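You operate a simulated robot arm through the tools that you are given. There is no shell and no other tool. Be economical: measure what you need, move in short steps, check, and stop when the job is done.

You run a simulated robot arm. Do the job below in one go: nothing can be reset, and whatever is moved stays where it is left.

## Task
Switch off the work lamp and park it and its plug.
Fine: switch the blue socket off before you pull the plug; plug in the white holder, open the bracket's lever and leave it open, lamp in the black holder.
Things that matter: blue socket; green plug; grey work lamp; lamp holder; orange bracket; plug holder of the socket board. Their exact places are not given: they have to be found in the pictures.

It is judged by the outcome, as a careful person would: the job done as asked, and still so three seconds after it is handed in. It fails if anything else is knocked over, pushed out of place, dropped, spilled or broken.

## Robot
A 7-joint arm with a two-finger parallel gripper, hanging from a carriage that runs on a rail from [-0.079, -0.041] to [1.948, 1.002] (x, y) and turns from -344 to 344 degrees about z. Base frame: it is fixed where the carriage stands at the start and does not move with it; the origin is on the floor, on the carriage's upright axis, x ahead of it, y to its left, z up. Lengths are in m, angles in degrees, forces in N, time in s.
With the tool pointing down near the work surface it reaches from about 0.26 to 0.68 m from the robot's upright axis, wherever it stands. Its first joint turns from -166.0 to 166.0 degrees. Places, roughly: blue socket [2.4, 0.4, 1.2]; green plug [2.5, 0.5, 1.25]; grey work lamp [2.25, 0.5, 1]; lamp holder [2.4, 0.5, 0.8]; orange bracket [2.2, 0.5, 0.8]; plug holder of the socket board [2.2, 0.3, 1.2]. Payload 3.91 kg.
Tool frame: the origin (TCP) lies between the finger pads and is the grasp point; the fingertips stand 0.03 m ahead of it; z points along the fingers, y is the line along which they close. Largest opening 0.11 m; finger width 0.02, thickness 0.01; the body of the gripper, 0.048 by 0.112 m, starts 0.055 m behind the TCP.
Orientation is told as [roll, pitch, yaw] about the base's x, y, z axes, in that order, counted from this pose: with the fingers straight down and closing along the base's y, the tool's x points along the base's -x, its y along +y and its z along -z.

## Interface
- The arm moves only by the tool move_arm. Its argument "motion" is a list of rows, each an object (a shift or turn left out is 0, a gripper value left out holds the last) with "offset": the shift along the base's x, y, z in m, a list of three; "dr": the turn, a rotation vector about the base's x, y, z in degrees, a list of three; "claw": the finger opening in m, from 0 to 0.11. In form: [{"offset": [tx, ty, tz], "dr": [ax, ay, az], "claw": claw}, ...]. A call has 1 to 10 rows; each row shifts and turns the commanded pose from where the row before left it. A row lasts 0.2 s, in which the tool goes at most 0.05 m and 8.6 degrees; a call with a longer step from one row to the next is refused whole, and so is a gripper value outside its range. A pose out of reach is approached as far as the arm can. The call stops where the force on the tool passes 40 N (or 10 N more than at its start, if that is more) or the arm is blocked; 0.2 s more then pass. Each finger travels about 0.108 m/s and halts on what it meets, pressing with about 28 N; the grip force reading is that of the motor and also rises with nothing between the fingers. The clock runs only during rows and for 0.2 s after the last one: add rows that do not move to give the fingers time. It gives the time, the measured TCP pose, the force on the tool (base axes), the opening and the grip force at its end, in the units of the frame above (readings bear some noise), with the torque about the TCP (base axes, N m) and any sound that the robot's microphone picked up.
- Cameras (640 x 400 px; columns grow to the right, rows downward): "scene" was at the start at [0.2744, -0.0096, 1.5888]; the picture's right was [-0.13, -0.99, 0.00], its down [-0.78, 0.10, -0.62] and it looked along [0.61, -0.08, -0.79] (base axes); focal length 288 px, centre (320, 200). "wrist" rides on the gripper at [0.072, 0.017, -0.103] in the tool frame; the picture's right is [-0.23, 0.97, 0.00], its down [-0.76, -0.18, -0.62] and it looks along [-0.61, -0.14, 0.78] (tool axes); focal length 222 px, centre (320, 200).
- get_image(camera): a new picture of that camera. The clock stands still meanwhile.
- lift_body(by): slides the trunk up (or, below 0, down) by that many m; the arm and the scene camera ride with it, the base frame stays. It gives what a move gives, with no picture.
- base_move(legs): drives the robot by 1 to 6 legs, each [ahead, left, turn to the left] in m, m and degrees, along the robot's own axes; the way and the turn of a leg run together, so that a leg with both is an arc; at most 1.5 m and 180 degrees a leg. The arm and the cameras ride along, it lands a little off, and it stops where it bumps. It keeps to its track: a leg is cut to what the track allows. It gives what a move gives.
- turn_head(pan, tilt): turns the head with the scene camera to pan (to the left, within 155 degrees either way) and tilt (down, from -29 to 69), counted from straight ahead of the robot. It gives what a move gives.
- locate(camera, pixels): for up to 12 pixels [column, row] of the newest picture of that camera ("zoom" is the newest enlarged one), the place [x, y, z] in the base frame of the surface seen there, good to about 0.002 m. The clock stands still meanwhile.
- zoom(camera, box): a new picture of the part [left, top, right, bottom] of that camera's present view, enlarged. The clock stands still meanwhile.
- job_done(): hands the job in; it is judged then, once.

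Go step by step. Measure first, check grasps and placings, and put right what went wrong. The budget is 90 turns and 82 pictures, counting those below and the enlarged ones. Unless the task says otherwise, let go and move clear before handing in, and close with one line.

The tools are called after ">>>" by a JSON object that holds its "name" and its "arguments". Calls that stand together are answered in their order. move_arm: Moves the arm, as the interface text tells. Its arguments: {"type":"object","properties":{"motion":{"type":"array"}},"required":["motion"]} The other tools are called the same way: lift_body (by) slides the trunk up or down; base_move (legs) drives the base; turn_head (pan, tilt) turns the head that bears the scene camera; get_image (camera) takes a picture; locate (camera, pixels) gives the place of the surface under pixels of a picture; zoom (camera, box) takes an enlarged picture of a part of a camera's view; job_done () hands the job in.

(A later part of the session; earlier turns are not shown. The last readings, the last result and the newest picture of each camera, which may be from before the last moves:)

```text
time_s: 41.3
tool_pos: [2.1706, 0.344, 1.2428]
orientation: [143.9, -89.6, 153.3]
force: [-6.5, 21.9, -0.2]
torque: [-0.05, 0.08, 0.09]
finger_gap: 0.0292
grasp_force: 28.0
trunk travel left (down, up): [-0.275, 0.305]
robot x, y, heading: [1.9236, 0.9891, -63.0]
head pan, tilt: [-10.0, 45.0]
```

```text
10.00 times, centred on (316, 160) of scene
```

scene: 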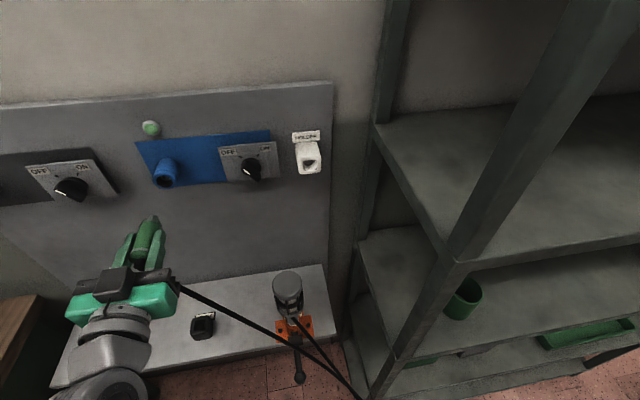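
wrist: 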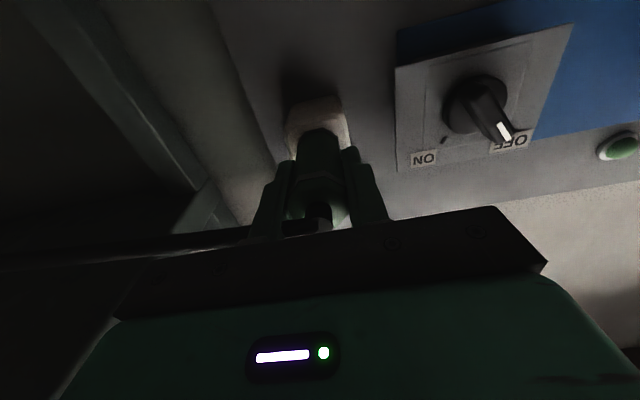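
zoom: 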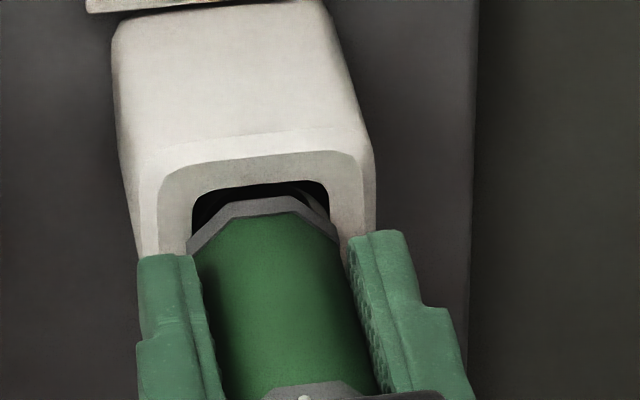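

The TCP advanced but the plug did not, so the fingers slid along it and it is blocked. It looks about 2–3 mm low, so I back off slightly, raise it and press again.

>>> {"name": "move_arm", "arguments": {"motion": [{"offset": [-0.0037, 0.0071, 0]}, {"offset": [0, 0, 0.0025]}, {"offset": [0.0023, -0.0044, 0]}, {"offset": [0.0018, -0.0036, 0]}, {"offset": [0.0014, -0.0027, 0]}]}}

>>> {"name": "zoom", "arguments": {"camera": "scene", "box": [284, 140, 348, 180]}}

>>> {"name": "zoom", "arguments": {"camera": "wrist", "box": [256, 80, 384, 160]}}

```text
time_s: 42.5
tool_pos: [2.1709, 0.3392, 1.2463]
orientation: [137.7, -89.7, 159.4]
force: [-11.4, 22.8, 2.4]
torque: [0.12, 0.02, 0.14]
finger_gap: 0.0296
grasp_force: 28.1
trunk travel left (down, up): [-0.275, 0.305]
robot x, y, heading: [1.921, 0.9888, -63.0]
head pan, tilt: [-10.0, 45.0]
```

```text
10.00 times, centred on (316, 160) of scene
```

zoom: 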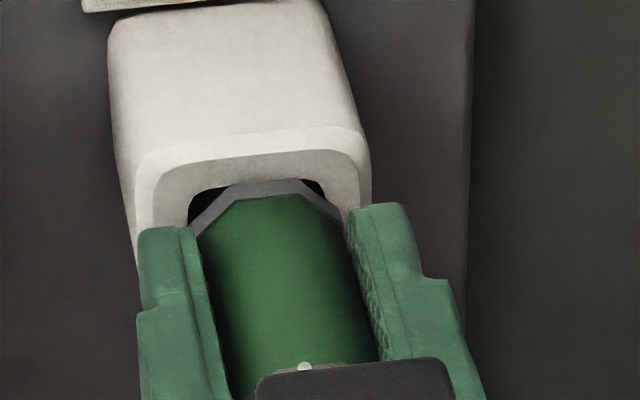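

```text
5.00 times, centred on (320, 120) of wrist
```

zoom: 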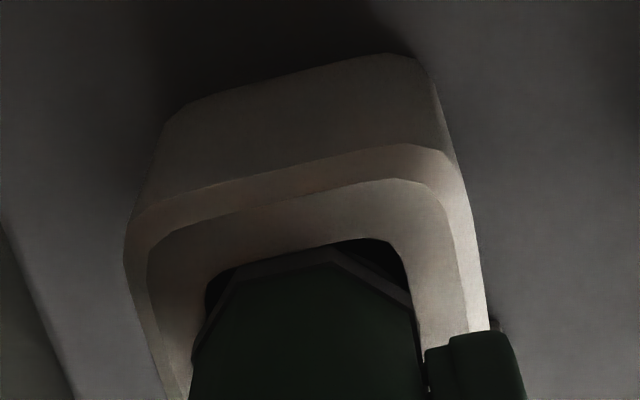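

The plug moved up and now looks about 1 mm high and 1 mm right of centre. I correct and press once more.

>>> {"name": "move_arm", "arguments": {"motion": [{"offset": [-0.0023, 0.0044, 0]}, {"offset": [0.0011, 0.0005, -0.0012]}, {"offset": [0.0018, -0.0036, 0]}, {"offset": [0.0014, -0.0027, 0]}]}}

>>> {"name": "zoom", "arguments": {"camera": "scene", "box": [284, 140, 348, 180]}}

>>> {"name": "zoom", "arguments": {"camera": "wrist", "box": [256, 80, 384, 160]}}

>>> {"name": "locate", "arguments": {"camera": "zoom", "pixels": [[270, 180], [430, 200], [170, 260], [300, 265], [330, 262], [400, 300], [210, 310]]}}

```text
time_s: 43.5
tool_pos: [2.1731, 0.3382, 1.2456]
orientation: [142.1, -89.8, 155.1]
force: [-8.1, 22.4, 3.8]
torque: [0.05, 0.03, 0.14]
finger_gap: 0.0292
grasp_force: 27.8
trunk travel left (down, up): [-0.275, 0.305]
robot x, y, heading: [1.921, 0.984, -63.0]
head pan, tilt: [-10.0, 45.0]
```

```text
10.00 times, centred on (316, 160) of scene
```

zoom: 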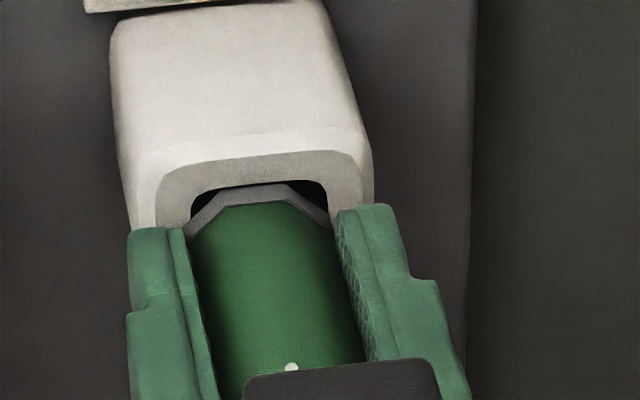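

```text
5.00 times, centred on (320, 120) of wrist
```

zoom: 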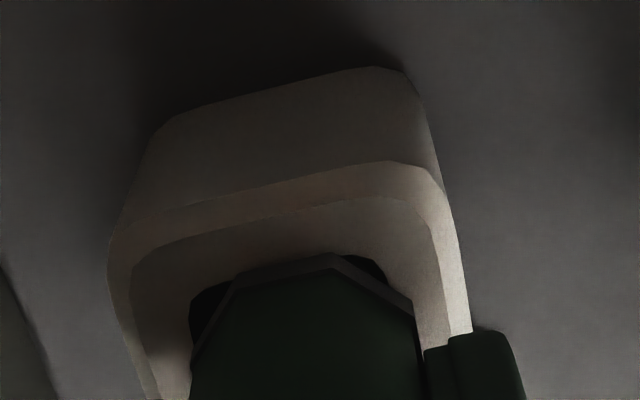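

```text
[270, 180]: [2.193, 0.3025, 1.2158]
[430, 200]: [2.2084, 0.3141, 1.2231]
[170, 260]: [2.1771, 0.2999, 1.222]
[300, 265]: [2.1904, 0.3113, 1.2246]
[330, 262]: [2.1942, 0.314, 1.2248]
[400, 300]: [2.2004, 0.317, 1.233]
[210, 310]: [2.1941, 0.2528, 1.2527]
```

The collar (w≈0.725) rests against the holder face all round, nose inside. I release gently and check that it stays.

>>> {"name": "move_arm", "arguments": {"motion": [{"offset": [-0.0014, 0.0013, 0]}, {"claw": 0.034}, {"claw": 0.042}, {}]}}

>>> {"name": "zoom", "arguments": {"camera": "scene", "box": [268, 130, 364, 190]}}

>>> {"name": "get_image", "arguments": {"camera": "wrist"}}

```text
time_s: 44.5
tool_pos: [2.1726, 0.3377, 1.2465]
orientation: [144.8, -89.8, 152.3]
force: [-0.1, -0.7, 0.5]
torque: [0.01, -0.02, 0.02]
finger_gap: 0.0422
grasp_force: 0.2
trunk travel left (down, up): [-0.275, 0.305]
robot x, y, heading: [1.9208, 0.99, -63.0]
head pan, tilt: [-10.0, 45.0]
```

```text
6.67 times, centred on (316, 160) of scene
```

zoom: 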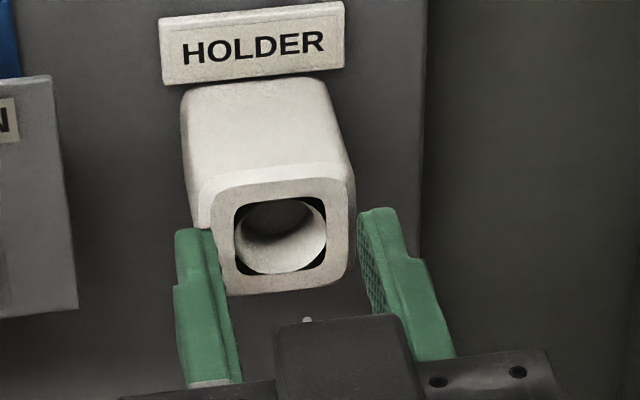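

```text
37 pictures are left
```

wrist: 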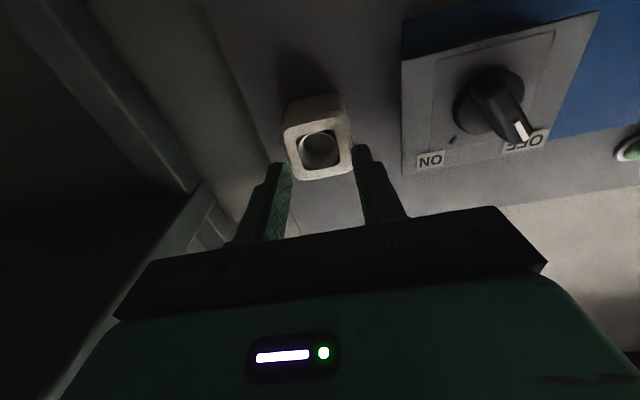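

The plug dropped out: it had not been properly inside. I back away and look for it below.

>>> {"name": "move_arm", "arguments": {"motion": [{"offset": [-0.0137, 0.0267, 0]}, {"offset": [-0.0137, 0.0267, 0]}, {"offset": [-0.0137, 0.0267, 0]}, {"offset": [-0.0137, 0.0267, 0.02]}, {"offset": [-0.0137, 0.0267, 0.02]}]}}

>>> {"name": "turn_head", "arguments": {"pan": 5, "tilt": 60}}

>>> {"name": "get_image", "arguments": {"camera": "scene"}}

```text
time_s: 45.7
tool_pos: [2.1051, 0.4699, 1.2855]
orientation: [141.1, -89.8, 156.0]
force: [0.0, -0.1, 0.2]
torque: [-0.01, 0.02, 0.0]
finger_gap: 0.0419
grasp_force: 0.0
trunk travel left (down, up): [-0.275, 0.305]
robot x, y, heading: [1.9243, 0.9921, -62.9]
head pan, tilt: [-10.0, 45.0]
```

```text
time_s: 46.5
tool_pos: [2.1054, 0.4712, 1.2865]
orientation: [144.8, -89.6, 152.2]
force: [-0.9, -0.1, 0.2]
torque: [0.0, -0.02, 0.0]
finger_gap: 0.0419
grasp_force: 0.0
trunk travel left (down, up): [-0.275, 0.305]
robot x, y, heading: [1.9219, 0.9873, -63.1]
head pan, tilt: [5.0, 60.0]
```

```text
36 pictures are left
```

scene: 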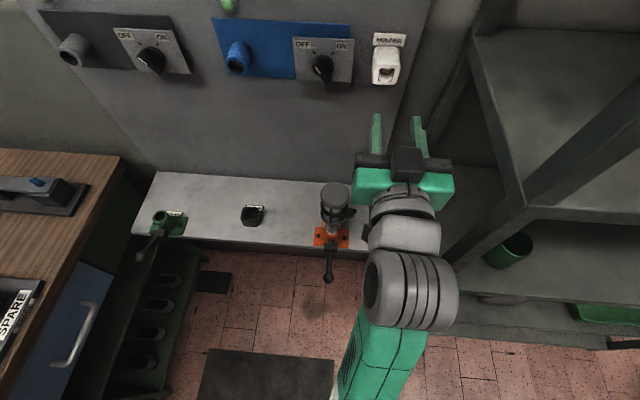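

The plug and cable are hidden behind the arm. I shift the arm left and look again with the head and the wrist camera.

>>> {"name": "move_arm", "arguments": {"motion": [{"offset": [0.04, 0.0205, 0]}, {"offset": [0.04, 0.0205, 0]}, {"offset": [0.04, 0.0205, 0]}, {"offset": [0.04, 0.0205, 0]}, {"offset": [0.04, 0.0205, 0]}, {"offset": [0.04, 0.0205, 0]}, {"offset": [0.04, 0.0205, 0]}, {"offset": [0.04, 0.0205, 0]}]}}

>>> {"name": "turn_head", "arguments": {"pan": -22, "tilt": 60}}

>>> {"name": "get_image", "arguments": {"camera": "scene"}}

```text
time_s: 48.3
tool_pos: [2.4239, 0.6341, 1.2865]
orientation: [145.2, -89.6, 152.0]
force: [-0.3, -0.2, -0.2]
torque: [0.0, -0.01, 0.02]
finger_gap: 0.0421
grasp_force: 0.0
trunk travel left (down, up): [-0.275, 0.305]
robot x, y, heading: [1.9232, 0.9847, -62.9]
head pan, tilt: [5.0, 60.0]
```

```text
time_s: 49.2
tool_pos: [2.4245, 0.6333, 1.2864]
orientation: [144.8, -89.7, 152.4]
force: [0.3, 0.4, 0.2]
torque: [-0.04, 0.0, 0.03]
finger_gap: 0.042
grasp_force: 0.0
trunk travel left (down, up): [-0.275, 0.305]
robot x, y, heading: [1.9259, 0.9872, -63.2]
head pan, tilt: [-22.0, 60.0]
```

```text
35 pictures are left
```

scene: 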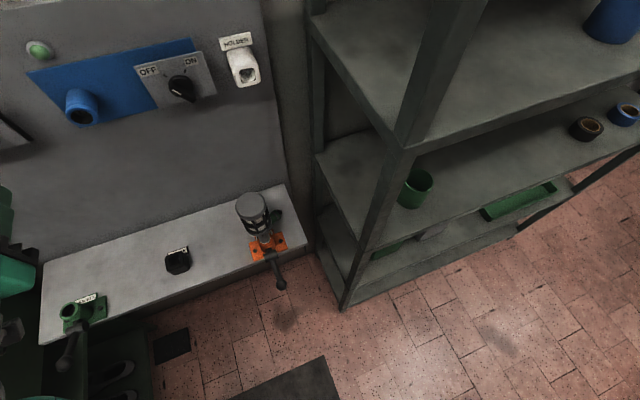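

Neither plug nor cable is plainly visible; something dark sits at (275,215) behind the lamp. I enlarge that area.

>>> {"name": "zoom", "arguments": {"camera": "scene", "box": [200, 170, 344, 310]}}

```text
2.86 times, centred on (272, 240) of scene
```

zoom: 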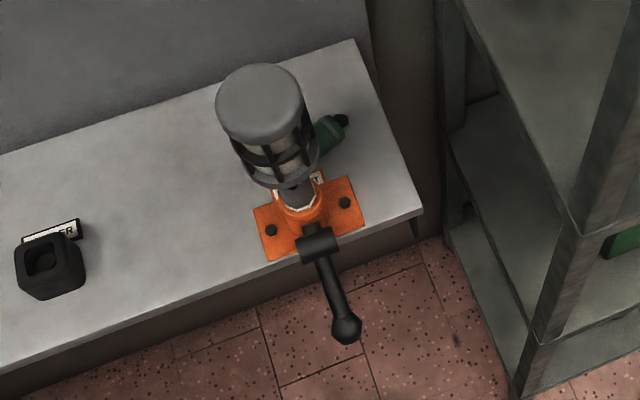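

The plug lies on the ledge behind the lamp (zoom 325,135), not on the floor. I'll park the lamp first to clear the way; I measure plug, lever and lamp.

>>> {"name": "locate", "arguments": {"camera": "zoom", "pixels": [[325, 135], [343, 120], [333, 128], [310, 240], [330, 285], [345, 330], [300, 195], [265, 90], [290, 150], [345, 190], [48, 265], [40, 260]]}}

>>> {"name": "zoom", "arguments": {"camera": "scene", "box": [40, 280, 120, 380]}}

>>> {"name": "get_image", "arguments": {"camera": "wrist"}}

```text
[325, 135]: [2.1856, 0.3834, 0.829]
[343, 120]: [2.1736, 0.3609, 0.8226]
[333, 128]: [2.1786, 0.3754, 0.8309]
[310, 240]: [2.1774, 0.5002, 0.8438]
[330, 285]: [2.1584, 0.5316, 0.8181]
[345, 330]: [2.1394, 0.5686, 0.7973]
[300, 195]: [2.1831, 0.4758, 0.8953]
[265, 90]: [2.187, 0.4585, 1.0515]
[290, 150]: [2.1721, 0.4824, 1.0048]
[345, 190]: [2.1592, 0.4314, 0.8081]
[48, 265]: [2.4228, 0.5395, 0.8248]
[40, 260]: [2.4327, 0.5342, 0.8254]
```

```text
4.00 times, centred on (80, 330) of scene
```

zoom: 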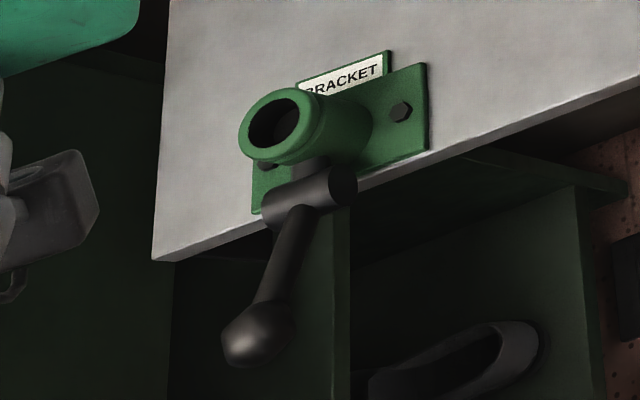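

```text
32 pictures are left
```

wrist: 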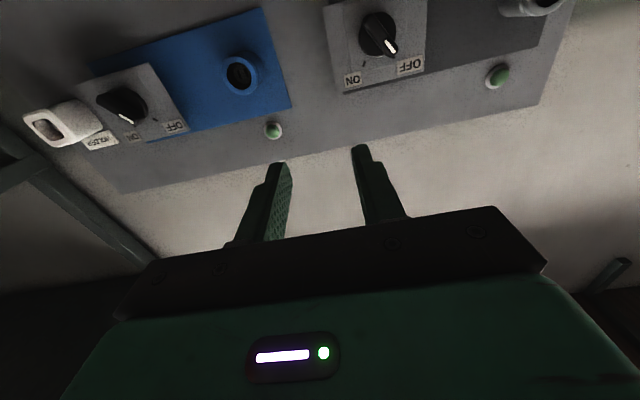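

The lever pivots about a horizontal pin (d≈2.164, w≈0.55, z≈0.84), with its knob out and down at w≈0.472, z≈0.79; opening means swinging it up. I come back, tilt the tool 45° down in front of it, and lower the trunk.

>>> {"name": "move_arm", "arguments": {"motion": [{"offset": [-0.0386, -0.0023, 0], "dr": [6.67, 3.43, 0]}, {"offset": [-0.0386, -0.0023, 0], "dr": [6.67, 3.43, 0]}, {"offset": [-0.0386, -0.0023, 0], "dr": [6.67, 3.43, 0]}, {"offset": [-0.0386, -0.0023, 0], "dr": [6.67, 3.43, 0]}, {"offset": [-0.0386, -0.0023, 0], "dr": [6.67, 3.43, 0]}, {"offset": [-0.0386, -0.0023, 0], "dr": [6.67, 3.43, 0]}, {"offset": [-0.0386, -0.0023, 0]}, {"offset": [-0.0386, -0.0023, 0]}]}}

>>> {"name": "lift_body", "arguments": {"by": -0.2}}

>>> {"name": "get_image", "arguments": {"camera": "wrist"}}

```text
time_s: 51.0
tool_pos: [2.1148, 0.6173, 1.2821]
orientation: [0.2, -45.3, -63.1]
force: [0.3, 0.7, -0.2]
torque: [0.02, 0.03, 0.0]
finger_gap: 0.0422
grasp_force: 0.0
trunk travel left (down, up): [-0.275, 0.305]
robot x, y, heading: [1.9255, 0.9862, -63.0]
head pan, tilt: [-22.0, 60.0]
```

```text
time_s: 53.1
tool_pos: [2.116, 0.6165, 1.082]
orientation: [0.1, -45.3, -63.1]
force: [0.0, -0.3, -0.3]
torque: [0.01, 0.01, 0.03]
finger_gap: 0.0419
grasp_force: 0.0
trunk travel left (down, up): [-0.075, 0.505]
robot x, y, heading: [1.9275, 0.9937, -63.1]
head pan, tilt: [-22.0, 60.0]
```

```text
31 pictures are left
```

wrist: 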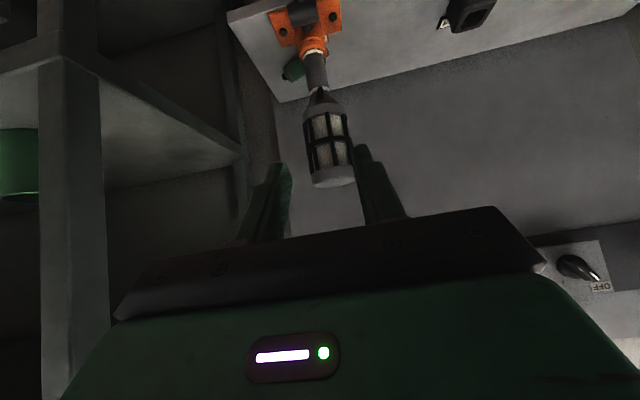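

Lamp straight ahead, path down in front of it is clear. I descend to just above the knob and look.

>>> {"name": "move_arm", "arguments": {"motion": [{"offset": [0, 0, -0.047]}, {"offset": [0, 0, -0.047]}, {"offset": [0, 0, -0.047]}, {"offset": [0, 0, -0.047]}, {"offset": [0, 0, -0.047]}, {}]}}

>>> {"name": "get_image", "arguments": {"camera": "wrist"}}

>>> {"name": "turn_head", "arguments": {"pan": 0, "tilt": 60}}

>>> {"name": "get_image", "arguments": {"camera": "scene"}}

```text
time_s: 54.5
tool_pos: [2.1143, 0.6164, 0.8479]
orientation: [0.0, -45.3, -63.1]
force: [-0.5, -1.3, 0.8]
torque: [0.02, -0.02, -0.01]
finger_gap: 0.0421
grasp_force: 0.1
trunk travel left (down, up): [-0.075, 0.505]
robot x, y, heading: [1.9231, 0.989, -62.9]
head pan, tilt: [-22.0, 60.0]
```

```text
30 pictures are left
```

wrist: 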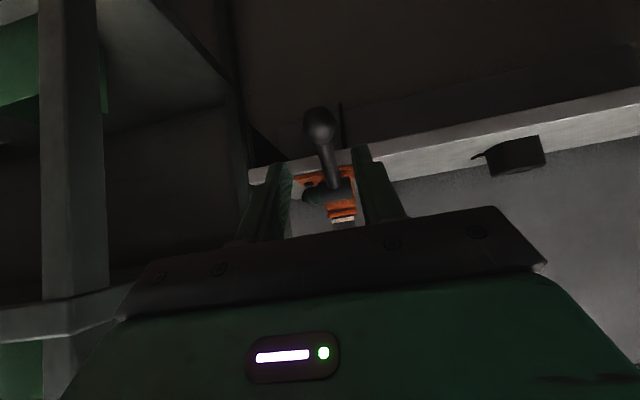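

```text
time_s: 55.4
tool_pos: [2.1144, 0.6154, 0.8475]
orientation: [0.1, -45.4, -63.0]
force: [0.9, -0.1, 0.2]
torque: [-0.02, 0.04, 0.02]
finger_gap: 0.0419
grasp_force: 0.0
trunk travel left (down, up): [-0.075, 0.505]
robot x, y, heading: [1.9235, 0.9914, -63.0]
head pan, tilt: [0.0, 60.0]
```

```text
29 pictures are left
```

scene: 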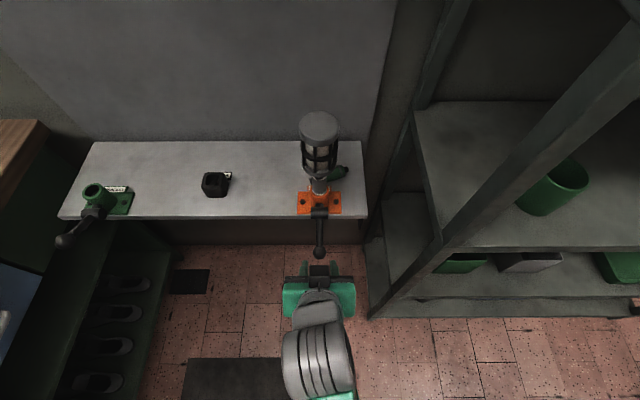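

The knob shows at wrist (320,123), on the finger midline. I take its exact place.

>>> {"name": "locate", "arguments": {"camera": "wrist", "pixels": [[320, 125], [308, 125], [332, 125], [326, 155], [330, 180], [318, 110]]}}

>>> {"name": "locate", "arguments": {"camera": "scene", "pixels": [[320, 252], [314, 251], [326, 251], [319, 230], [319, 212], [319, 185], [318, 196]]}}

```text
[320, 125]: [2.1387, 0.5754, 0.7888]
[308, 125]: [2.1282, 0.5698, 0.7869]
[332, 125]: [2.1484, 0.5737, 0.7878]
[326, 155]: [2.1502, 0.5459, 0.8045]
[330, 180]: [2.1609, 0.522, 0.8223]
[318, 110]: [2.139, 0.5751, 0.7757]
```

```text
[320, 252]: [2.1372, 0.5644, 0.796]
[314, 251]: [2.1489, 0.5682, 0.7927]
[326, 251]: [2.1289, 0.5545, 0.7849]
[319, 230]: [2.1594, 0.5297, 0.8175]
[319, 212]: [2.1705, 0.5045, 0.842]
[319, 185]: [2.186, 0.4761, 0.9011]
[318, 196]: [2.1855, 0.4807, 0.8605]
```

The knob centre is d≈2.163, w≈0.476, z≈0.786, and the rod rises about 34° to the pin. I go in along the tool axis and grip the knob.

>>> {"name": "move_arm", "arguments": {"motion": [{"offset": [0.0057, -0.0102, -0.0132]}, {"offset": [0.0057, -0.0102, -0.0132]}, {"offset": [0.0057, -0.0102, -0.0132]}, {"offset": [0.0057, -0.0102, -0.0132]}, {"claw": 0.01}, {"claw": 0.01}, {"claw": 0.01}]}}

>>> {"name": "get_image", "arguments": {"camera": "wrist"}}

```text
time_s: 57.0
tool_pos: [2.1349, 0.5738, 0.7959]
orientation: [0.0, -45.3, -63.1]
force: [-7.3, -0.7, 5.7]
torque: [-0.14, 0.01, -0.18]
finger_gap: 0.0288
grasp_force: 45.1
trunk travel left (down, up): [-0.075, 0.505]
robot x, y, heading: [1.9259, 0.9899, -63.1]
head pan, tilt: [0.0, 60.0]
```

```text
28 pictures are left
```

wrist: 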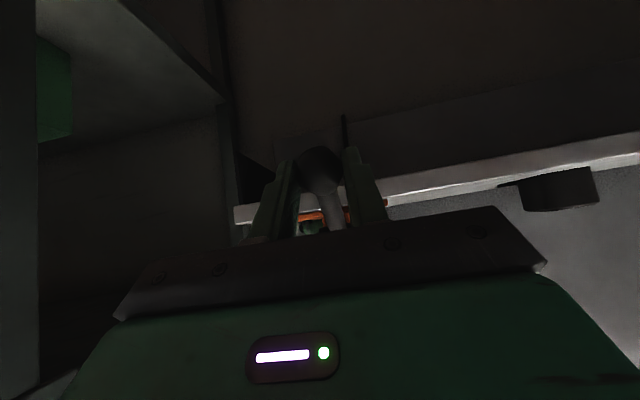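

The knob is gripped (29 mm). I swing it up along the arc by about 60° and watch the force.

>>> {"name": "move_arm", "arguments": {"motion": [{"offset": [-0.0038, 0.0074, 0.0155]}, {"offset": [-0.0022, 0.0043, 0.0169]}, {"offset": [-0.0005, 0.0011, 0.0175]}, {"offset": [0.0011, -0.0021, 0.0174]}, {"offset": [0.0027, -0.0053, 0.0165]}]}}

>>> {"name": "get_image", "arguments": {"camera": "scene"}}

```text
time_s: 58.2
tool_pos: [2.13, 0.5838, 0.878]
orientation: [-0.2, -45.0, -63.0]
force: [-15.6, 7.8, -11.1]
torque: [1.36, 0.94, -0.31]
finger_gap: 0.029
grasp_force: 45.1
trunk travel left (down, up): [-0.075, 0.505]
robot x, y, heading: [1.921, 0.9908, -62.8]
head pan, tilt: [0.0, 60.0]
```

```text
27 pictures are left
```

scene: 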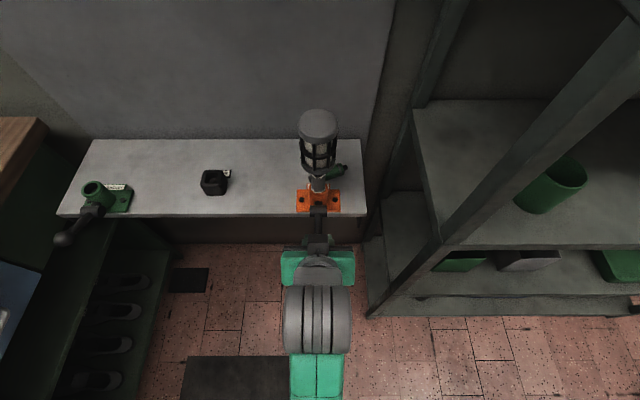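

The lever follows, now about 26° above level. I continue the arc upward in steps toward its stop.

>>> {"name": "move_arm", "arguments": {"motion": [{"offset": [0.0043, -0.0083, 0.0149]}, {"offset": [0.0056, -0.0108, 0.0126]}, {"offset": [0.0067, -0.013, 0.0099]}]}}

>>> {"name": "get_image", "arguments": {"camera": "scene"}}

```text
time_s: 59.0
tool_pos: [2.155, 0.5483, 0.9178]
orientation: [0.2, -45.5, -63.1]
force: [-1.0, 0.0, 0.8]
torque: [0.0, 0.0, 0.0]
finger_gap: 0.0101
grasp_force: 0.0
trunk travel left (down, up): [-0.075, 0.505]
robot x, y, heading: [1.9204, 0.9893, -63.1]
head pan, tilt: [0.0, 60.0]
```

```text
26 pictures are left
```

scene: 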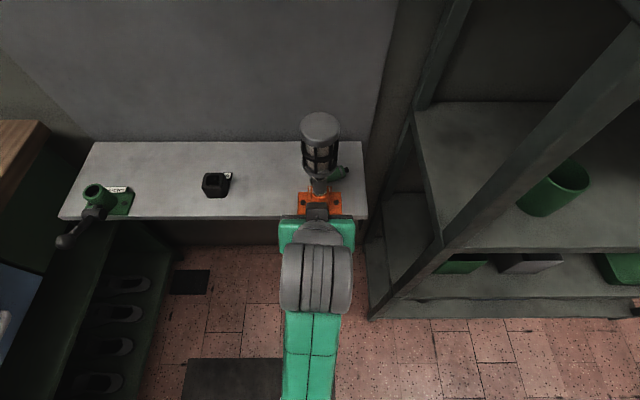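

The knob slipped out of the fingers. I back off along the tool axis and see where the lever stands.

>>> {"name": "move_arm", "arguments": {"motion": [{"offset": [-0.011, 0.0213, 0.024], "claw": 0.03}, {"offset": [-0.011, 0.0213, 0.024]}, {"offset": [-0.011, 0.0213, 0.024]}, {"offset": [-0.011, 0.0213, 0.024]}, {}]}}

>>> {"name": "zoom", "arguments": {"camera": "wrist", "box": [220, 0, 460, 200]}}

>>> {"name": "locate", "arguments": {"camera": "zoom", "pixels": [[320, 200], [280, 200], [280, 150], [280, 100], [260, 250]]}}

```text
time_s: 60.2
tool_pos: [2.118, 0.6131, 0.9865]
orientation: [0.1, -45.2, -63.0]
force: [0.4, -0.2, -0.2]
torque: [0.01, 0.01, 0.01]
finger_gap: 0.0299
grasp_force: 0.2
out of reach, approached as far as the arm can: row 4
trunk travel left (down, up): [-0.075, 0.505]
robot x, y, heading: [1.9212, 0.9888, -63.0]
head pan, tilt: [0.0, 60.0]
```

```text
2.00 times, centred on (340, 100) of wrist
```

zoom: 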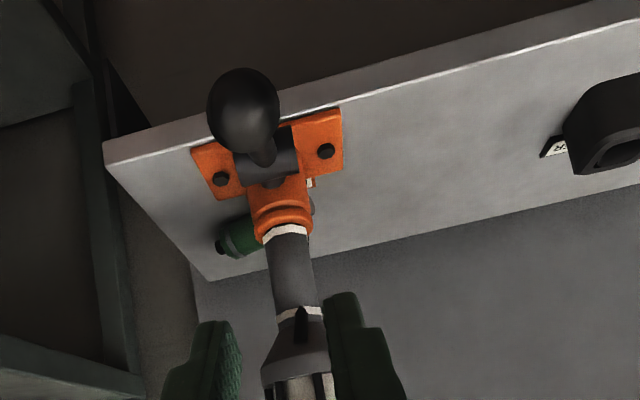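

```text
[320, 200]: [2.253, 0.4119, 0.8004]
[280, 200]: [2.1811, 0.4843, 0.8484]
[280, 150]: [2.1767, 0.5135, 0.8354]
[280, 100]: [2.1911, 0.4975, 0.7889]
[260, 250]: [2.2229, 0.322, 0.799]
```

The lever now points up toward the camera (knob at zoom 243,105). I locate it.

>>> {"name": "locate", "arguments": {"camera": "zoom", "pixels": [[243, 105], [225, 100], [265, 100], [245, 130], [240, 75], [262, 150], [285, 270], [230, 240], [222, 250]]}}

```text
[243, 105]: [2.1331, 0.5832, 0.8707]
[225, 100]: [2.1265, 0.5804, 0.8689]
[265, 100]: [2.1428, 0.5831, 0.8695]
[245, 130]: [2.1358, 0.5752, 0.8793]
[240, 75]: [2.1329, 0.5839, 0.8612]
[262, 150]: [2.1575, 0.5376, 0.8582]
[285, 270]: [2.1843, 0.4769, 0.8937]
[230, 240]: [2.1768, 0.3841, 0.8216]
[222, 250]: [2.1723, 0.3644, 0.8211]
```

The knob centre is at w≈0.470, z≈0.868, so the lever has swung about 60° from −34° to +25°. I regrip deeper and test whether that is its stop.

>>> {"name": "move_arm", "arguments": {"motion": [{"offset": [0, 0, -0.0355], "claw": 0.05}, {"offset": [0, 0, -0.0355]}, {"offset": [0.0107, -0.0209, -0.0235]}, {"offset": [0.0107, -0.0209, -0.0235]}, {"claw": 0.01}, {"claw": 0.01}, {"claw": 0.01}]}}

>>> {"name": "move_arm", "arguments": {"motion": [{"offset": [0.0018, -0.0035, 0.0075]}, {"offset": [0.0023, -0.0044, 0.007]}]}}

```text
time_s: 61.8
tool_pos: [2.1377, 0.5697, 0.8694]
orientation: [0.0, -45.4, -63.2]
force: [-11.0, -2.3, 2.3]
torque: [-0.12, -0.02, -0.22]
finger_gap: 0.0294
grasp_force: 45.5
trunk travel left (down, up): [-0.075, 0.505]
robot x, y, heading: [1.9218, 0.9905, -62.9]
head pan, tilt: [0.0, 60.0]
```

```text
time_s: 62.4
tool_pos: [2.1394, 0.567, 0.8754]
orientation: [0.0, -44.2, -63.1]
force: [-10.7, 9.4, -10.5]
torque: [-0.75, -0.12, -0.4]
finger_gap: 0.0293
grasp_force: 44.8
trunk travel left (down, up): [-0.075, 0.505]
robot x, y, heading: [1.9226, 0.9886, -62.8]
head pan, tilt: [0.0, 60.0]
stopped in row 2: the force on the tool passed its limit at 42 N (the readings are from after the stop); the commanded pose is now the measured one
```

The force rose past 40 N within 6 mm: the lever is at its open stop. I release, back off, level the tool to 30° down and look at the lamp.

>>> {"name": "move_arm", "arguments": {"motion": [{"claw": 0.06}, {"claw": 0.06}, {"offset": [-0.0091, 0.0178, 0.022]}, {"offset": [-0.0091, 0.0178, 0.022]}, {"offset": [0, 0, 0.03], "dr": [-6.67, -3.43, 0], "claw": 0.1}, {"offset": [0, 0, 0.04], "dr": [-6.67, -3.43, 0]}, {"offset": [0, 0, 0.04]}, {"offset": [0, 0, 0.04]}, {}]}}

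>>> {"name": "get_image", "arguments": {"camera": "wrist"}}

>>> {"name": "zoom", "arguments": {"camera": "scene", "box": [180, 90, 388, 250]}}

>>> {"name": "locate", "arguments": {"camera": "zoom", "pixels": [[425, 75], [385, 75], [465, 75], [425, 110], [395, 160], [460, 160], [425, 275], [430, 330], [100, 265], [100, 240], [85, 275], [120, 272]]}}

```text
time_s: 64.4
tool_pos: [2.1283, 0.5906, 1.0705]
orientation: [0.1, -59.6, -63.1]
force: [-0.6, 0.0, 0.4]
torque: [0.01, 0.02, 0.0]
finger_gap: 0.1
grasp_force: 0.1
out of reach, approached as far as the arm can: row 6, 7
trunk travel left (down, up): [-0.075, 0.505]
robot x, y, heading: [1.9241, 0.9912, -63.0]
head pan, tilt: [0.0, 60.0]
```

```text
24 pictures are left
```

wrist: 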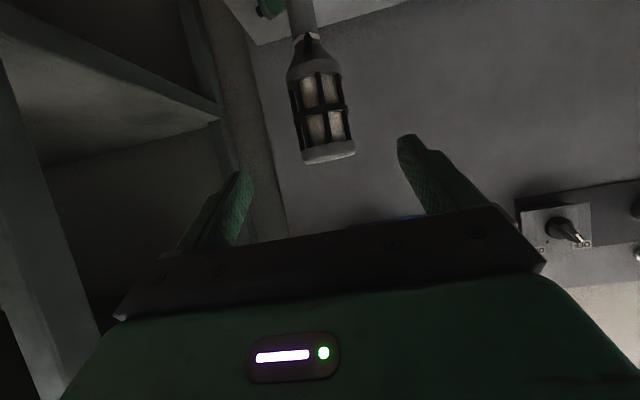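

```text
2.50 times, centred on (284, 170) of scene
```

zoom: 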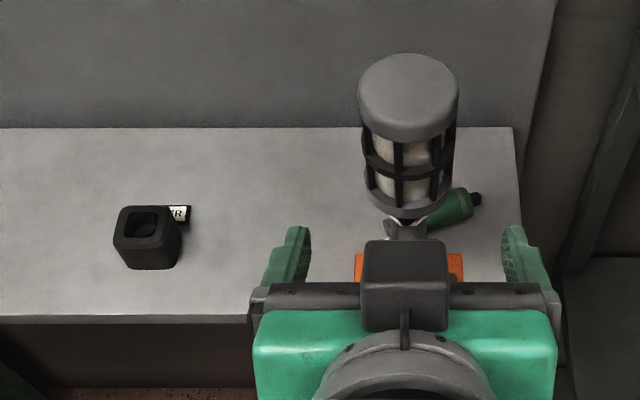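

```text
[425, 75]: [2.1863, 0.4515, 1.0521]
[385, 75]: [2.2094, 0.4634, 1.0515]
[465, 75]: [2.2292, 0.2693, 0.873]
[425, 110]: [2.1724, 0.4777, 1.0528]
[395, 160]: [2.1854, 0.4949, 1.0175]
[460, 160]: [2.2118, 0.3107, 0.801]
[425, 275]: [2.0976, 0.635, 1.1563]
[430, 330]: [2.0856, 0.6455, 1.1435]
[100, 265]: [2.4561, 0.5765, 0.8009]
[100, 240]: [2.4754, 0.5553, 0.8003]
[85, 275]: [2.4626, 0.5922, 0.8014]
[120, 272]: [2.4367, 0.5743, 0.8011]
```

The lamp's cap is centred near d≈2.160, w≈0.587, about 66 mm across, with its top at z≈1.053; the lever is clear below. I move in around the cap and close.

>>> {"name": "move_arm", "arguments": {"motion": [{"offset": [0.0151, -0.0307, -0.009]}, {"offset": [0.0151, -0.0307, -0.009]}, {"offset": [0.0151, -0.0307, -0.009]}, {"offset": [0.0151, -0.0307, -0.009]}, {}]}}

>>> {"name": "get_image", "arguments": {"camera": "wrist"}}

```text
time_s: 65.6
tool_pos: [2.1889, 0.4667, 1.0353]
orientation: [0.1, -59.5, -63.0]
force: [0.3, 0.6, 0.8]
torque: [0.02, 0.01, 0.0]
finger_gap: 0.1001
grasp_force: 0.1
trunk travel left (down, up): [-0.075, 0.505]
robot x, y, heading: [1.9244, 0.9897, -62.8]
head pan, tilt: [0.0, 60.0]
```

```text
22 pictures are left
```

wrist: 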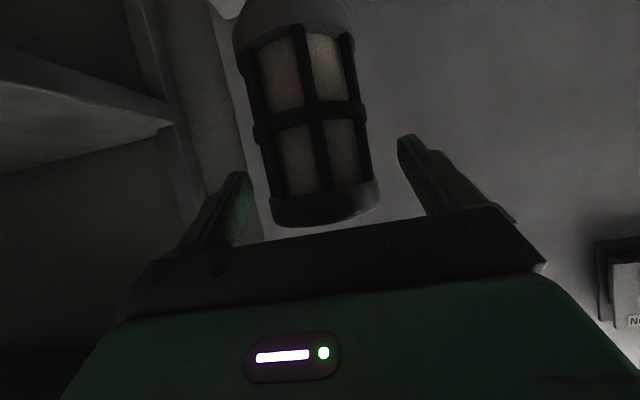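

The lamp head lies well between the fingers. I close on it.

>>> {"name": "move_arm", "arguments": {"motion": [{"claw": 0.08}, {"claw": 0.065}, {"claw": 0.05}, {"claw": 0.04}, {}]}}

```text
time_s: 66.8
tool_pos: [2.19, 0.468, 1.0346]
orientation: [0.2, -59.5, -62.9]
force: [4.1, 0.7, -1.3]
torque: [-0.26, 0.32, 0.27]
finger_gap: 0.0635
grasp_force: 27.8
trunk travel left (down, up): [-0.075, 0.505]
robot x, y, heading: [1.9239, 0.9892, -62.9]
head pan, tilt: [0.0, 60.0]
```

Held at 63.5 mm with small side force. I lift straight up slowly.

>>> {"name": "move_arm", "arguments": {"motion": [{"offset": [0, 0, 0.01]}, {"offset": [0, 0, 0.015]}, {"offset": [0, 0, 0.02]}, {"offset": [0, 0, 0.03]}, {"offset": [0, 0, 0.03]}, {}]}}

>>> {"name": "get_image", "arguments": {"camera": "scene"}}

```text
time_s: 68.2
tool_pos: [2.1895, 0.4694, 1.1393]
orientation: [0.1, -59.4, -63.1]
force: [0.5, 0.2, -3.3]
torque: [0.02, 0.01, -0.04]
finger_gap: 0.0632
grasp_force: 28.0
trunk travel left (down, up): [-0.075, 0.505]
robot x, y, heading: [1.9225, 0.9896, -63.2]
head pan, tilt: [0.0, 60.0]
```

```text
21 pictures are left
```

scene: 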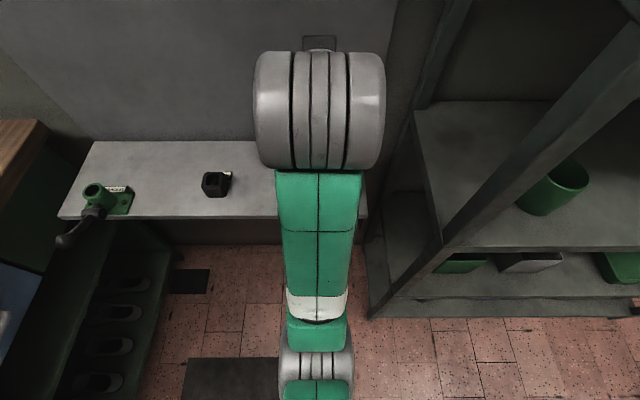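

The lamp is free (3.3 N). I measure the black holder's mouth exactly.

>>> {"name": "zoom", "arguments": {"camera": "scene", "box": [192, 162, 240, 202]}}

>>> {"name": "locate", "arguments": {"camera": "zoom", "pixels": [[160, 130], [380, 140], [350, 240], [130, 240], [240, 250], [250, 120], [150, 190], [370, 190], [250, 190], [230, 210]]}}

>>> {"name": "get_image", "arguments": {"camera": "wrist"}}

```text
10.00 times, centred on (216, 182) of scene
```

zoom: 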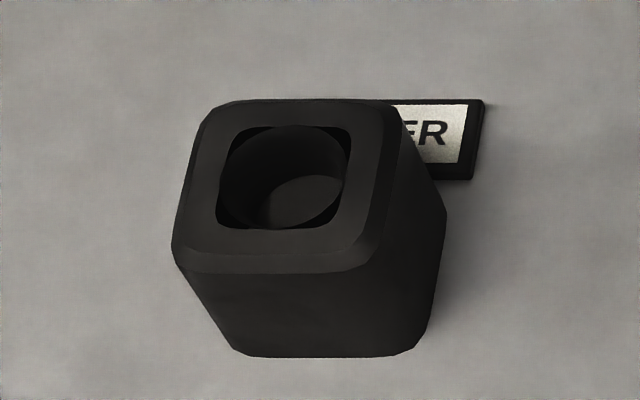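

```text
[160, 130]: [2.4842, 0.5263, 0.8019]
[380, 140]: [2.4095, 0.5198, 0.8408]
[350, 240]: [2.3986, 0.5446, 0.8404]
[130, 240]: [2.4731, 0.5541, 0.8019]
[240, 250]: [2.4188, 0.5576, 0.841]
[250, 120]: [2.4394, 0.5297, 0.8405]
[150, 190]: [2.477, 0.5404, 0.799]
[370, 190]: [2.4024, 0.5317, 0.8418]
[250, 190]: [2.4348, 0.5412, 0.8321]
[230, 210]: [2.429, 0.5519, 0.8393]
```

```text
19 pictures are left
```

wrist: 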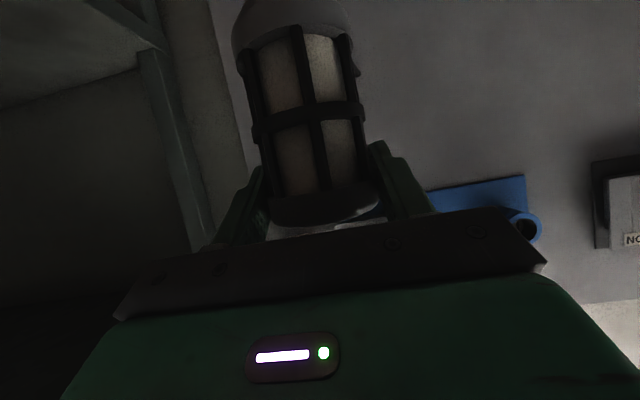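

The mouth is centred at d≈2.400, w≈0.6285, top z≈0.841 and about 27 mm wide. I carry the lamp over it, then look before lowering.

>>> {"name": "move_arm", "arguments": {"motion": [{"offset": [0.0387, 0.01183, 0]}, {"offset": [0.0387, 0.01183, 0]}, {"offset": [0.0387, 0.01183, 0]}, {"offset": [0.0387, 0.01183, 0]}, {"offset": [0.0387, 0.01183, 0]}, {"offset": [0.0387, 0.01183, 0]}, {}, {}]}}

>>> {"name": "get_image", "arguments": {"camera": "scene"}}

>>> {"name": "get_image", "arguments": {"camera": "wrist"}}

```text
time_s: 70.0
tool_pos: [2.4212, 0.5385, 1.1393]
orientation: [0.1, -59.5, -63.0]
force: [-1.0, 0.5, -3.3]
torque: [0.03, 0.02, -0.02]
finger_gap: 0.0635
grasp_force: 27.7
trunk travel left (down, up): [-0.075, 0.505]
robot x, y, heading: [1.9225, 0.99, -63.0]
head pan, tilt: [0.0, 60.0]
```

```text
18 pictures are left
```

scene: 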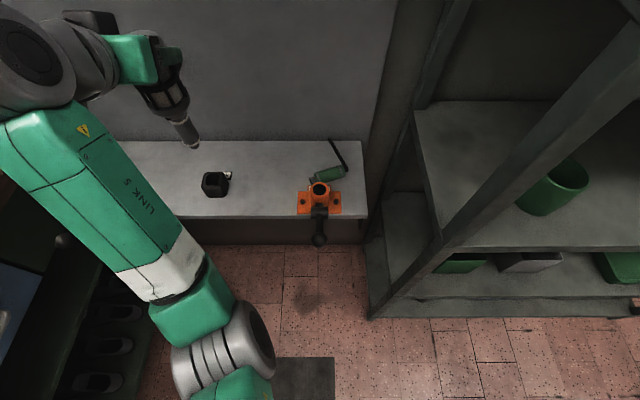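

```text
17 pictures are left
```

wrist: 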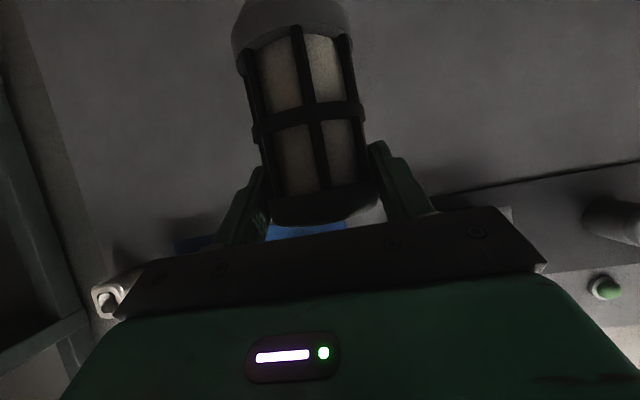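

Lamp and its stem end are visible at scene (192,142). I measure them.

>>> {"name": "zoom", "arguments": {"camera": "scene", "box": [140, 75, 220, 155]}}

>>> {"name": "locate", "arguments": {"camera": "zoom", "pixels": [[230, 330], [265, 365], [255, 370], [280, 358], [215, 290], [230, 285], [200, 300], [170, 240], [267, 340], [245, 350]]}}

```text
5.00 times, centred on (180, 115) of scene
```

zoom: 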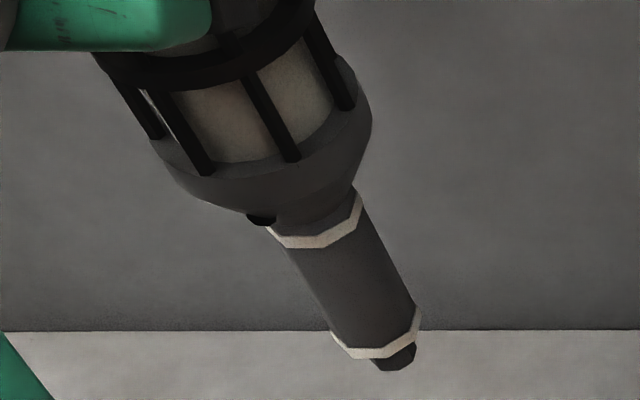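

```text
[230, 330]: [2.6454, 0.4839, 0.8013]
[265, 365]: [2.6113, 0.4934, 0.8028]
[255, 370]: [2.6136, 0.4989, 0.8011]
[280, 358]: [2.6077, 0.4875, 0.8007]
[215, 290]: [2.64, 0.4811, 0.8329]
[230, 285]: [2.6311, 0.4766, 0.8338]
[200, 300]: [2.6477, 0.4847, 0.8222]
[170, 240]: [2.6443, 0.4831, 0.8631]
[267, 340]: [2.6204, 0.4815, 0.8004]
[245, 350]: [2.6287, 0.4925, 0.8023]
```

>>> {"name": "locate", "arguments": {"camera": "zoom", "pixels": [[400, 360], [385, 366], [411, 352], [375, 352], [345, 345], [412, 325], [355, 300], [320, 300], [390, 285], [330, 242], [280, 240], [385, 350]]}}

```text
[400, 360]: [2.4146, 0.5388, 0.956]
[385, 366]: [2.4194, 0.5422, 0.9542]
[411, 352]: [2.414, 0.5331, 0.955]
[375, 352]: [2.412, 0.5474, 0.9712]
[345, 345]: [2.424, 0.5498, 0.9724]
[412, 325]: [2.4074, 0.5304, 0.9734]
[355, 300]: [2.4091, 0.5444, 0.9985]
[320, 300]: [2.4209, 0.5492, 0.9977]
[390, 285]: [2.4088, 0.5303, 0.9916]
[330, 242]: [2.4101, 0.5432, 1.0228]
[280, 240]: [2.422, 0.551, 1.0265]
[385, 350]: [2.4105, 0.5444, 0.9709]
```

The lamp axis is at about d 2.398, w 0.627; its stem has a collar at z≈0.970 and a short nose down to 0.954. I correct 1.5 mm each way and lower to 1 cm above the mouth for a check.

>>> {"name": "move_arm", "arguments": {"motion": [{"offset": [0.002, -0.0006, -0.02]}, {"offset": [0, 0, -0.025]}, {"offset": [0, 0, -0.025]}, {"offset": [0, 0, -0.025]}, {"offset": [0, 0, -0.01]}, {}]}}

>>> {"name": "zoom", "arguments": {"camera": "scene", "box": [176, 140, 256, 210]}}

>>> {"name": "locate", "arguments": {"camera": "zoom", "pixels": [[320, 120], [320, 160], [290, 120], [290, 150], [260, 120], [280, 170], [300, 180]]}}

```text
time_s: 71.4
tool_pos: [2.424, 0.5393, 1.0344]
orientation: [0.1, -59.5, -63.1]
force: [-0.1, -0.1, -4.5]
torque: [0.02, 0.01, -0.03]
finger_gap: 0.0634
grasp_force: 28.0
trunk travel left (down, up): [-0.075, 0.505]
robot x, y, heading: [1.9244, 0.9888, -63.1]
head pan, tilt: [0.0, 60.0]
```

```text
5.71 times, centred on (216, 175) of scene
```

zoom: 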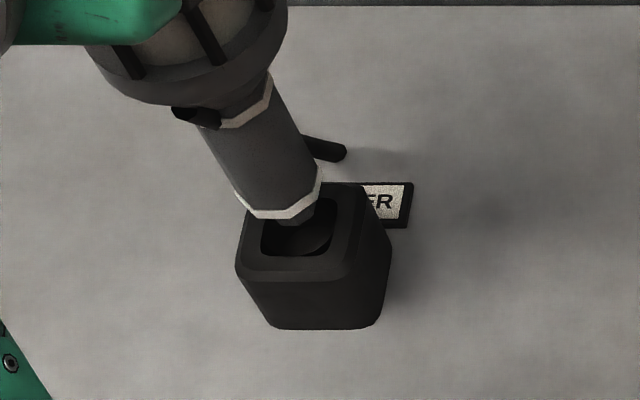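

```text
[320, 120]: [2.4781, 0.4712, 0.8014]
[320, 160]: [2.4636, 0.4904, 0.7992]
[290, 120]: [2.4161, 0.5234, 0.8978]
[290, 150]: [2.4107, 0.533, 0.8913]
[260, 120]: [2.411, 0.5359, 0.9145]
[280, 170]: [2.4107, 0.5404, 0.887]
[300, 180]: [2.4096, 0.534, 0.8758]
```

The nose stands over the mouth and lines up. I lower it gently until it seats.

>>> {"name": "move_arm", "arguments": {"motion": [{"offset": [0, 0, -0.01]}, {"offset": [0, 0, -0.006]}, {"offset": [0, 0, -0.005]}, {"offset": [0, 0, -0.004]}, {"offset": [0, 0, -0.004]}, {"offset": [0, 0, -0.003]}]}}

>>> {"name": "zoom", "arguments": {"camera": "scene", "box": [176, 140, 256, 210]}}

```text
time_s: 72.8
tool_pos: [2.4247, 0.5373, 1.0041]
orientation: [0.2, -59.7, -63.1]
force: [-5.0, -1.1, 24.9]
torque: [-0.31, 0.32, -0.04]
finger_gap: 0.0638
grasp_force: 27.8
trunk travel left (down, up): [-0.075, 0.505]
robot x, y, heading: [1.9236, 0.9884, -62.9]
head pan, tilt: [0.0, 60.0]
```

```text
5.71 times, centred on (216, 175) of scene
```

zoom: 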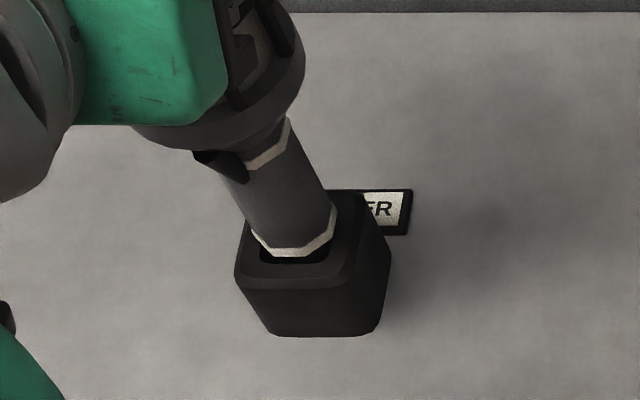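

Contact at 25 N with collar about level with the mouth's face. I probe whether it goes deeper with a small sideways correction.

>>> {"name": "move_arm", "arguments": {"motion": [{"offset": [0, 0, 0.003]}, {"offset": [-0.0009, 0.0018, 0]}, {"offset": [0, 0, -0.003]}, {"offset": [0, 0, -0.003]}]}}

>>> {"name": "move_arm", "arguments": {"motion": [{"offset": [0, 0, 0.004]}, {"offset": [-0.0018, -0.0009, 0]}, {"offset": [0, 0, -0.003]}, {"offset": [0, 0, -0.003]}]}}

>>> {"name": "zoom", "arguments": {"camera": "scene", "box": [192, 162, 240, 202]}}

>>> {"name": "locate", "arguments": {"camera": "zoom", "pixels": [[260, 200], [180, 170], [340, 150], [260, 140], [240, 235], [300, 250]]}}

```text
time_s: 73.8
tool_pos: [2.423, 0.538, 1.0022]
orientation: [0.3, -59.9, -63.2]
force: [-1.1, -7.1, 23.3]
torque: [-0.08, 0.46, -0.09]
finger_gap: 0.0637
grasp_force: 28.1
trunk travel left (down, up): [-0.075, 0.505]
robot x, y, heading: [1.9253, 0.9897, -62.9]
head pan, tilt: [0.0, 60.0]
```

```text
time_s: 74.8
tool_pos: [2.4234, 0.5371, 1.0018]
orientation: [0.4, -59.8, -63.2]
force: [5.0, -4.5, 24.9]
torque: [-0.36, 0.49, 0.05]
finger_gap: 0.0643
grasp_force: 28.2
trunk travel left (down, up): [-0.075, 0.505]
robot x, y, heading: [1.9235, 0.9866, -63.1]
head pan, tilt: [0.0, 60.0]
```

```text
10.00 times, centred on (216, 182) of scene
```

zoom: 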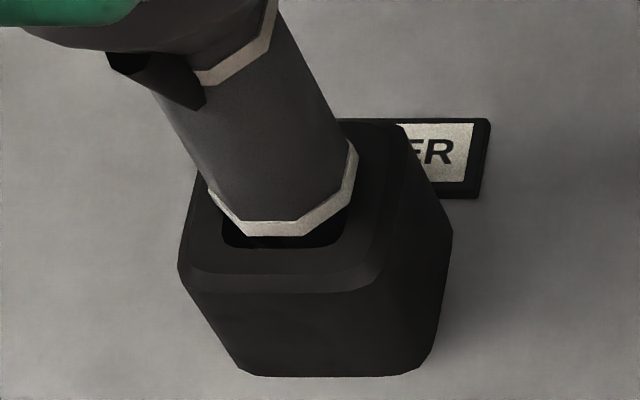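

```text
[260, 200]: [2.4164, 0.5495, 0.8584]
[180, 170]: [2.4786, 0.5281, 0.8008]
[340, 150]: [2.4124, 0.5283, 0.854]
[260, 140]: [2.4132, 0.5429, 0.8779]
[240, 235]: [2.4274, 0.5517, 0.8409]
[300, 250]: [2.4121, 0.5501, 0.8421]
```

The collar sits ~5 mm above the face — the same as the plug looked — and side forces show the nose is captive. I open just a few millimetres as a cage and see whether the lamp stands.

>>> {"name": "move_arm", "arguments": {"motion": [{"claw": 0.068}, {"claw": 0.072}, {}, {}]}}

>>> {"name": "zoom", "arguments": {"camera": "scene", "box": [160, 122, 256, 202]}}

>>> {"name": "locate", "arguments": {"camera": "zoom", "pixels": [[340, 300], [350, 270], [345, 312], [330, 250], [310, 295], [385, 270]]}}

```text
time_s: 75.8
tool_pos: [2.4195, 0.5397, 0.9966]
orientation: [0.1, -59.6, -62.9]
force: [0.9, 0.0, 0.3]
torque: [0.0, 0.03, 0.0]
finger_gap: 0.0722
grasp_force: 0.1
trunk travel left (down, up): [-0.075, 0.505]
robot x, y, heading: [1.9226, 0.9893, -63.1]
head pan, tilt: [0.0, 60.0]
```

```text
5.00 times, centred on (208, 162) of scene
```

zoom: 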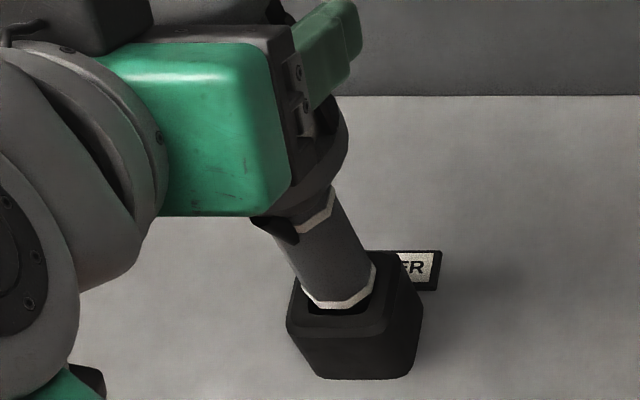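

```text
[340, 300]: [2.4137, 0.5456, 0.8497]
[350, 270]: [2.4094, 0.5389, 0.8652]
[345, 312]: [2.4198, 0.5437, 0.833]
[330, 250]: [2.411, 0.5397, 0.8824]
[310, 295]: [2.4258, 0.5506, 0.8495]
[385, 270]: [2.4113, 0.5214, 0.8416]
```

The lamp stands by itself. I open wide, back out and inspect it.

>>> {"name": "move_arm", "arguments": {"motion": [{"claw": 0.085}, {"claw": 0.1}, {"claw": 0.1}, {"offset": [-0.0119, 0.0231, 0.015]}, {"offset": [-0.0119, 0.0231, 0.015]}, {"offset": [-0.0119, 0.0231, 0.015]}, {"offset": [-0.0119, 0.0231, 0.015]}, {"offset": [-0.0119, 0.0231, 0.015]}, {"offset": [-0.0119, 0.0231, 0.015]}]}}

>>> {"name": "get_image", "arguments": {"camera": "wrist"}}

>>> {"name": "locate", "arguments": {"camera": "wrist", "pixels": [[322, 150], [310, 100], [300, 40]]}}

```text
time_s: 77.8
tool_pos: [2.3501, 0.6778, 1.0897]
orientation: [0.1, -59.5, -63.0]
force: [-0.4, 0.0, 0.8]
torque: [0.01, 0.03, 0.01]
finger_gap: 0.0997
grasp_force: 0.0
trunk travel left (down, up): [-0.075, 0.505]
robot x, y, heading: [1.9242, 0.9899, -63.2]
head pan, tilt: [0.0, 60.0]
```

```text
11 pictures are left
```

wrist: 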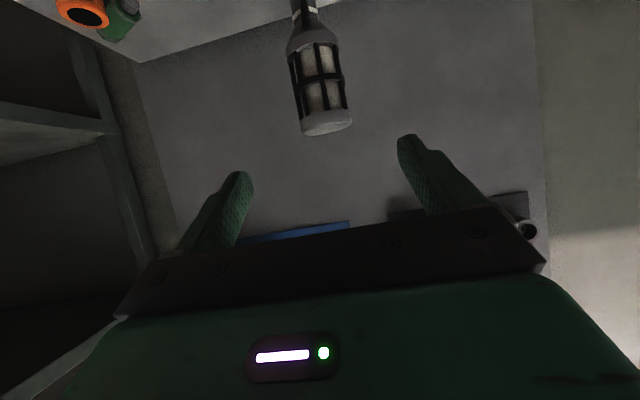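

```text
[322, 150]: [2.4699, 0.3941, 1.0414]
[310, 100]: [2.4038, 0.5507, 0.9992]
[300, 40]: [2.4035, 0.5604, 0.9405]
```

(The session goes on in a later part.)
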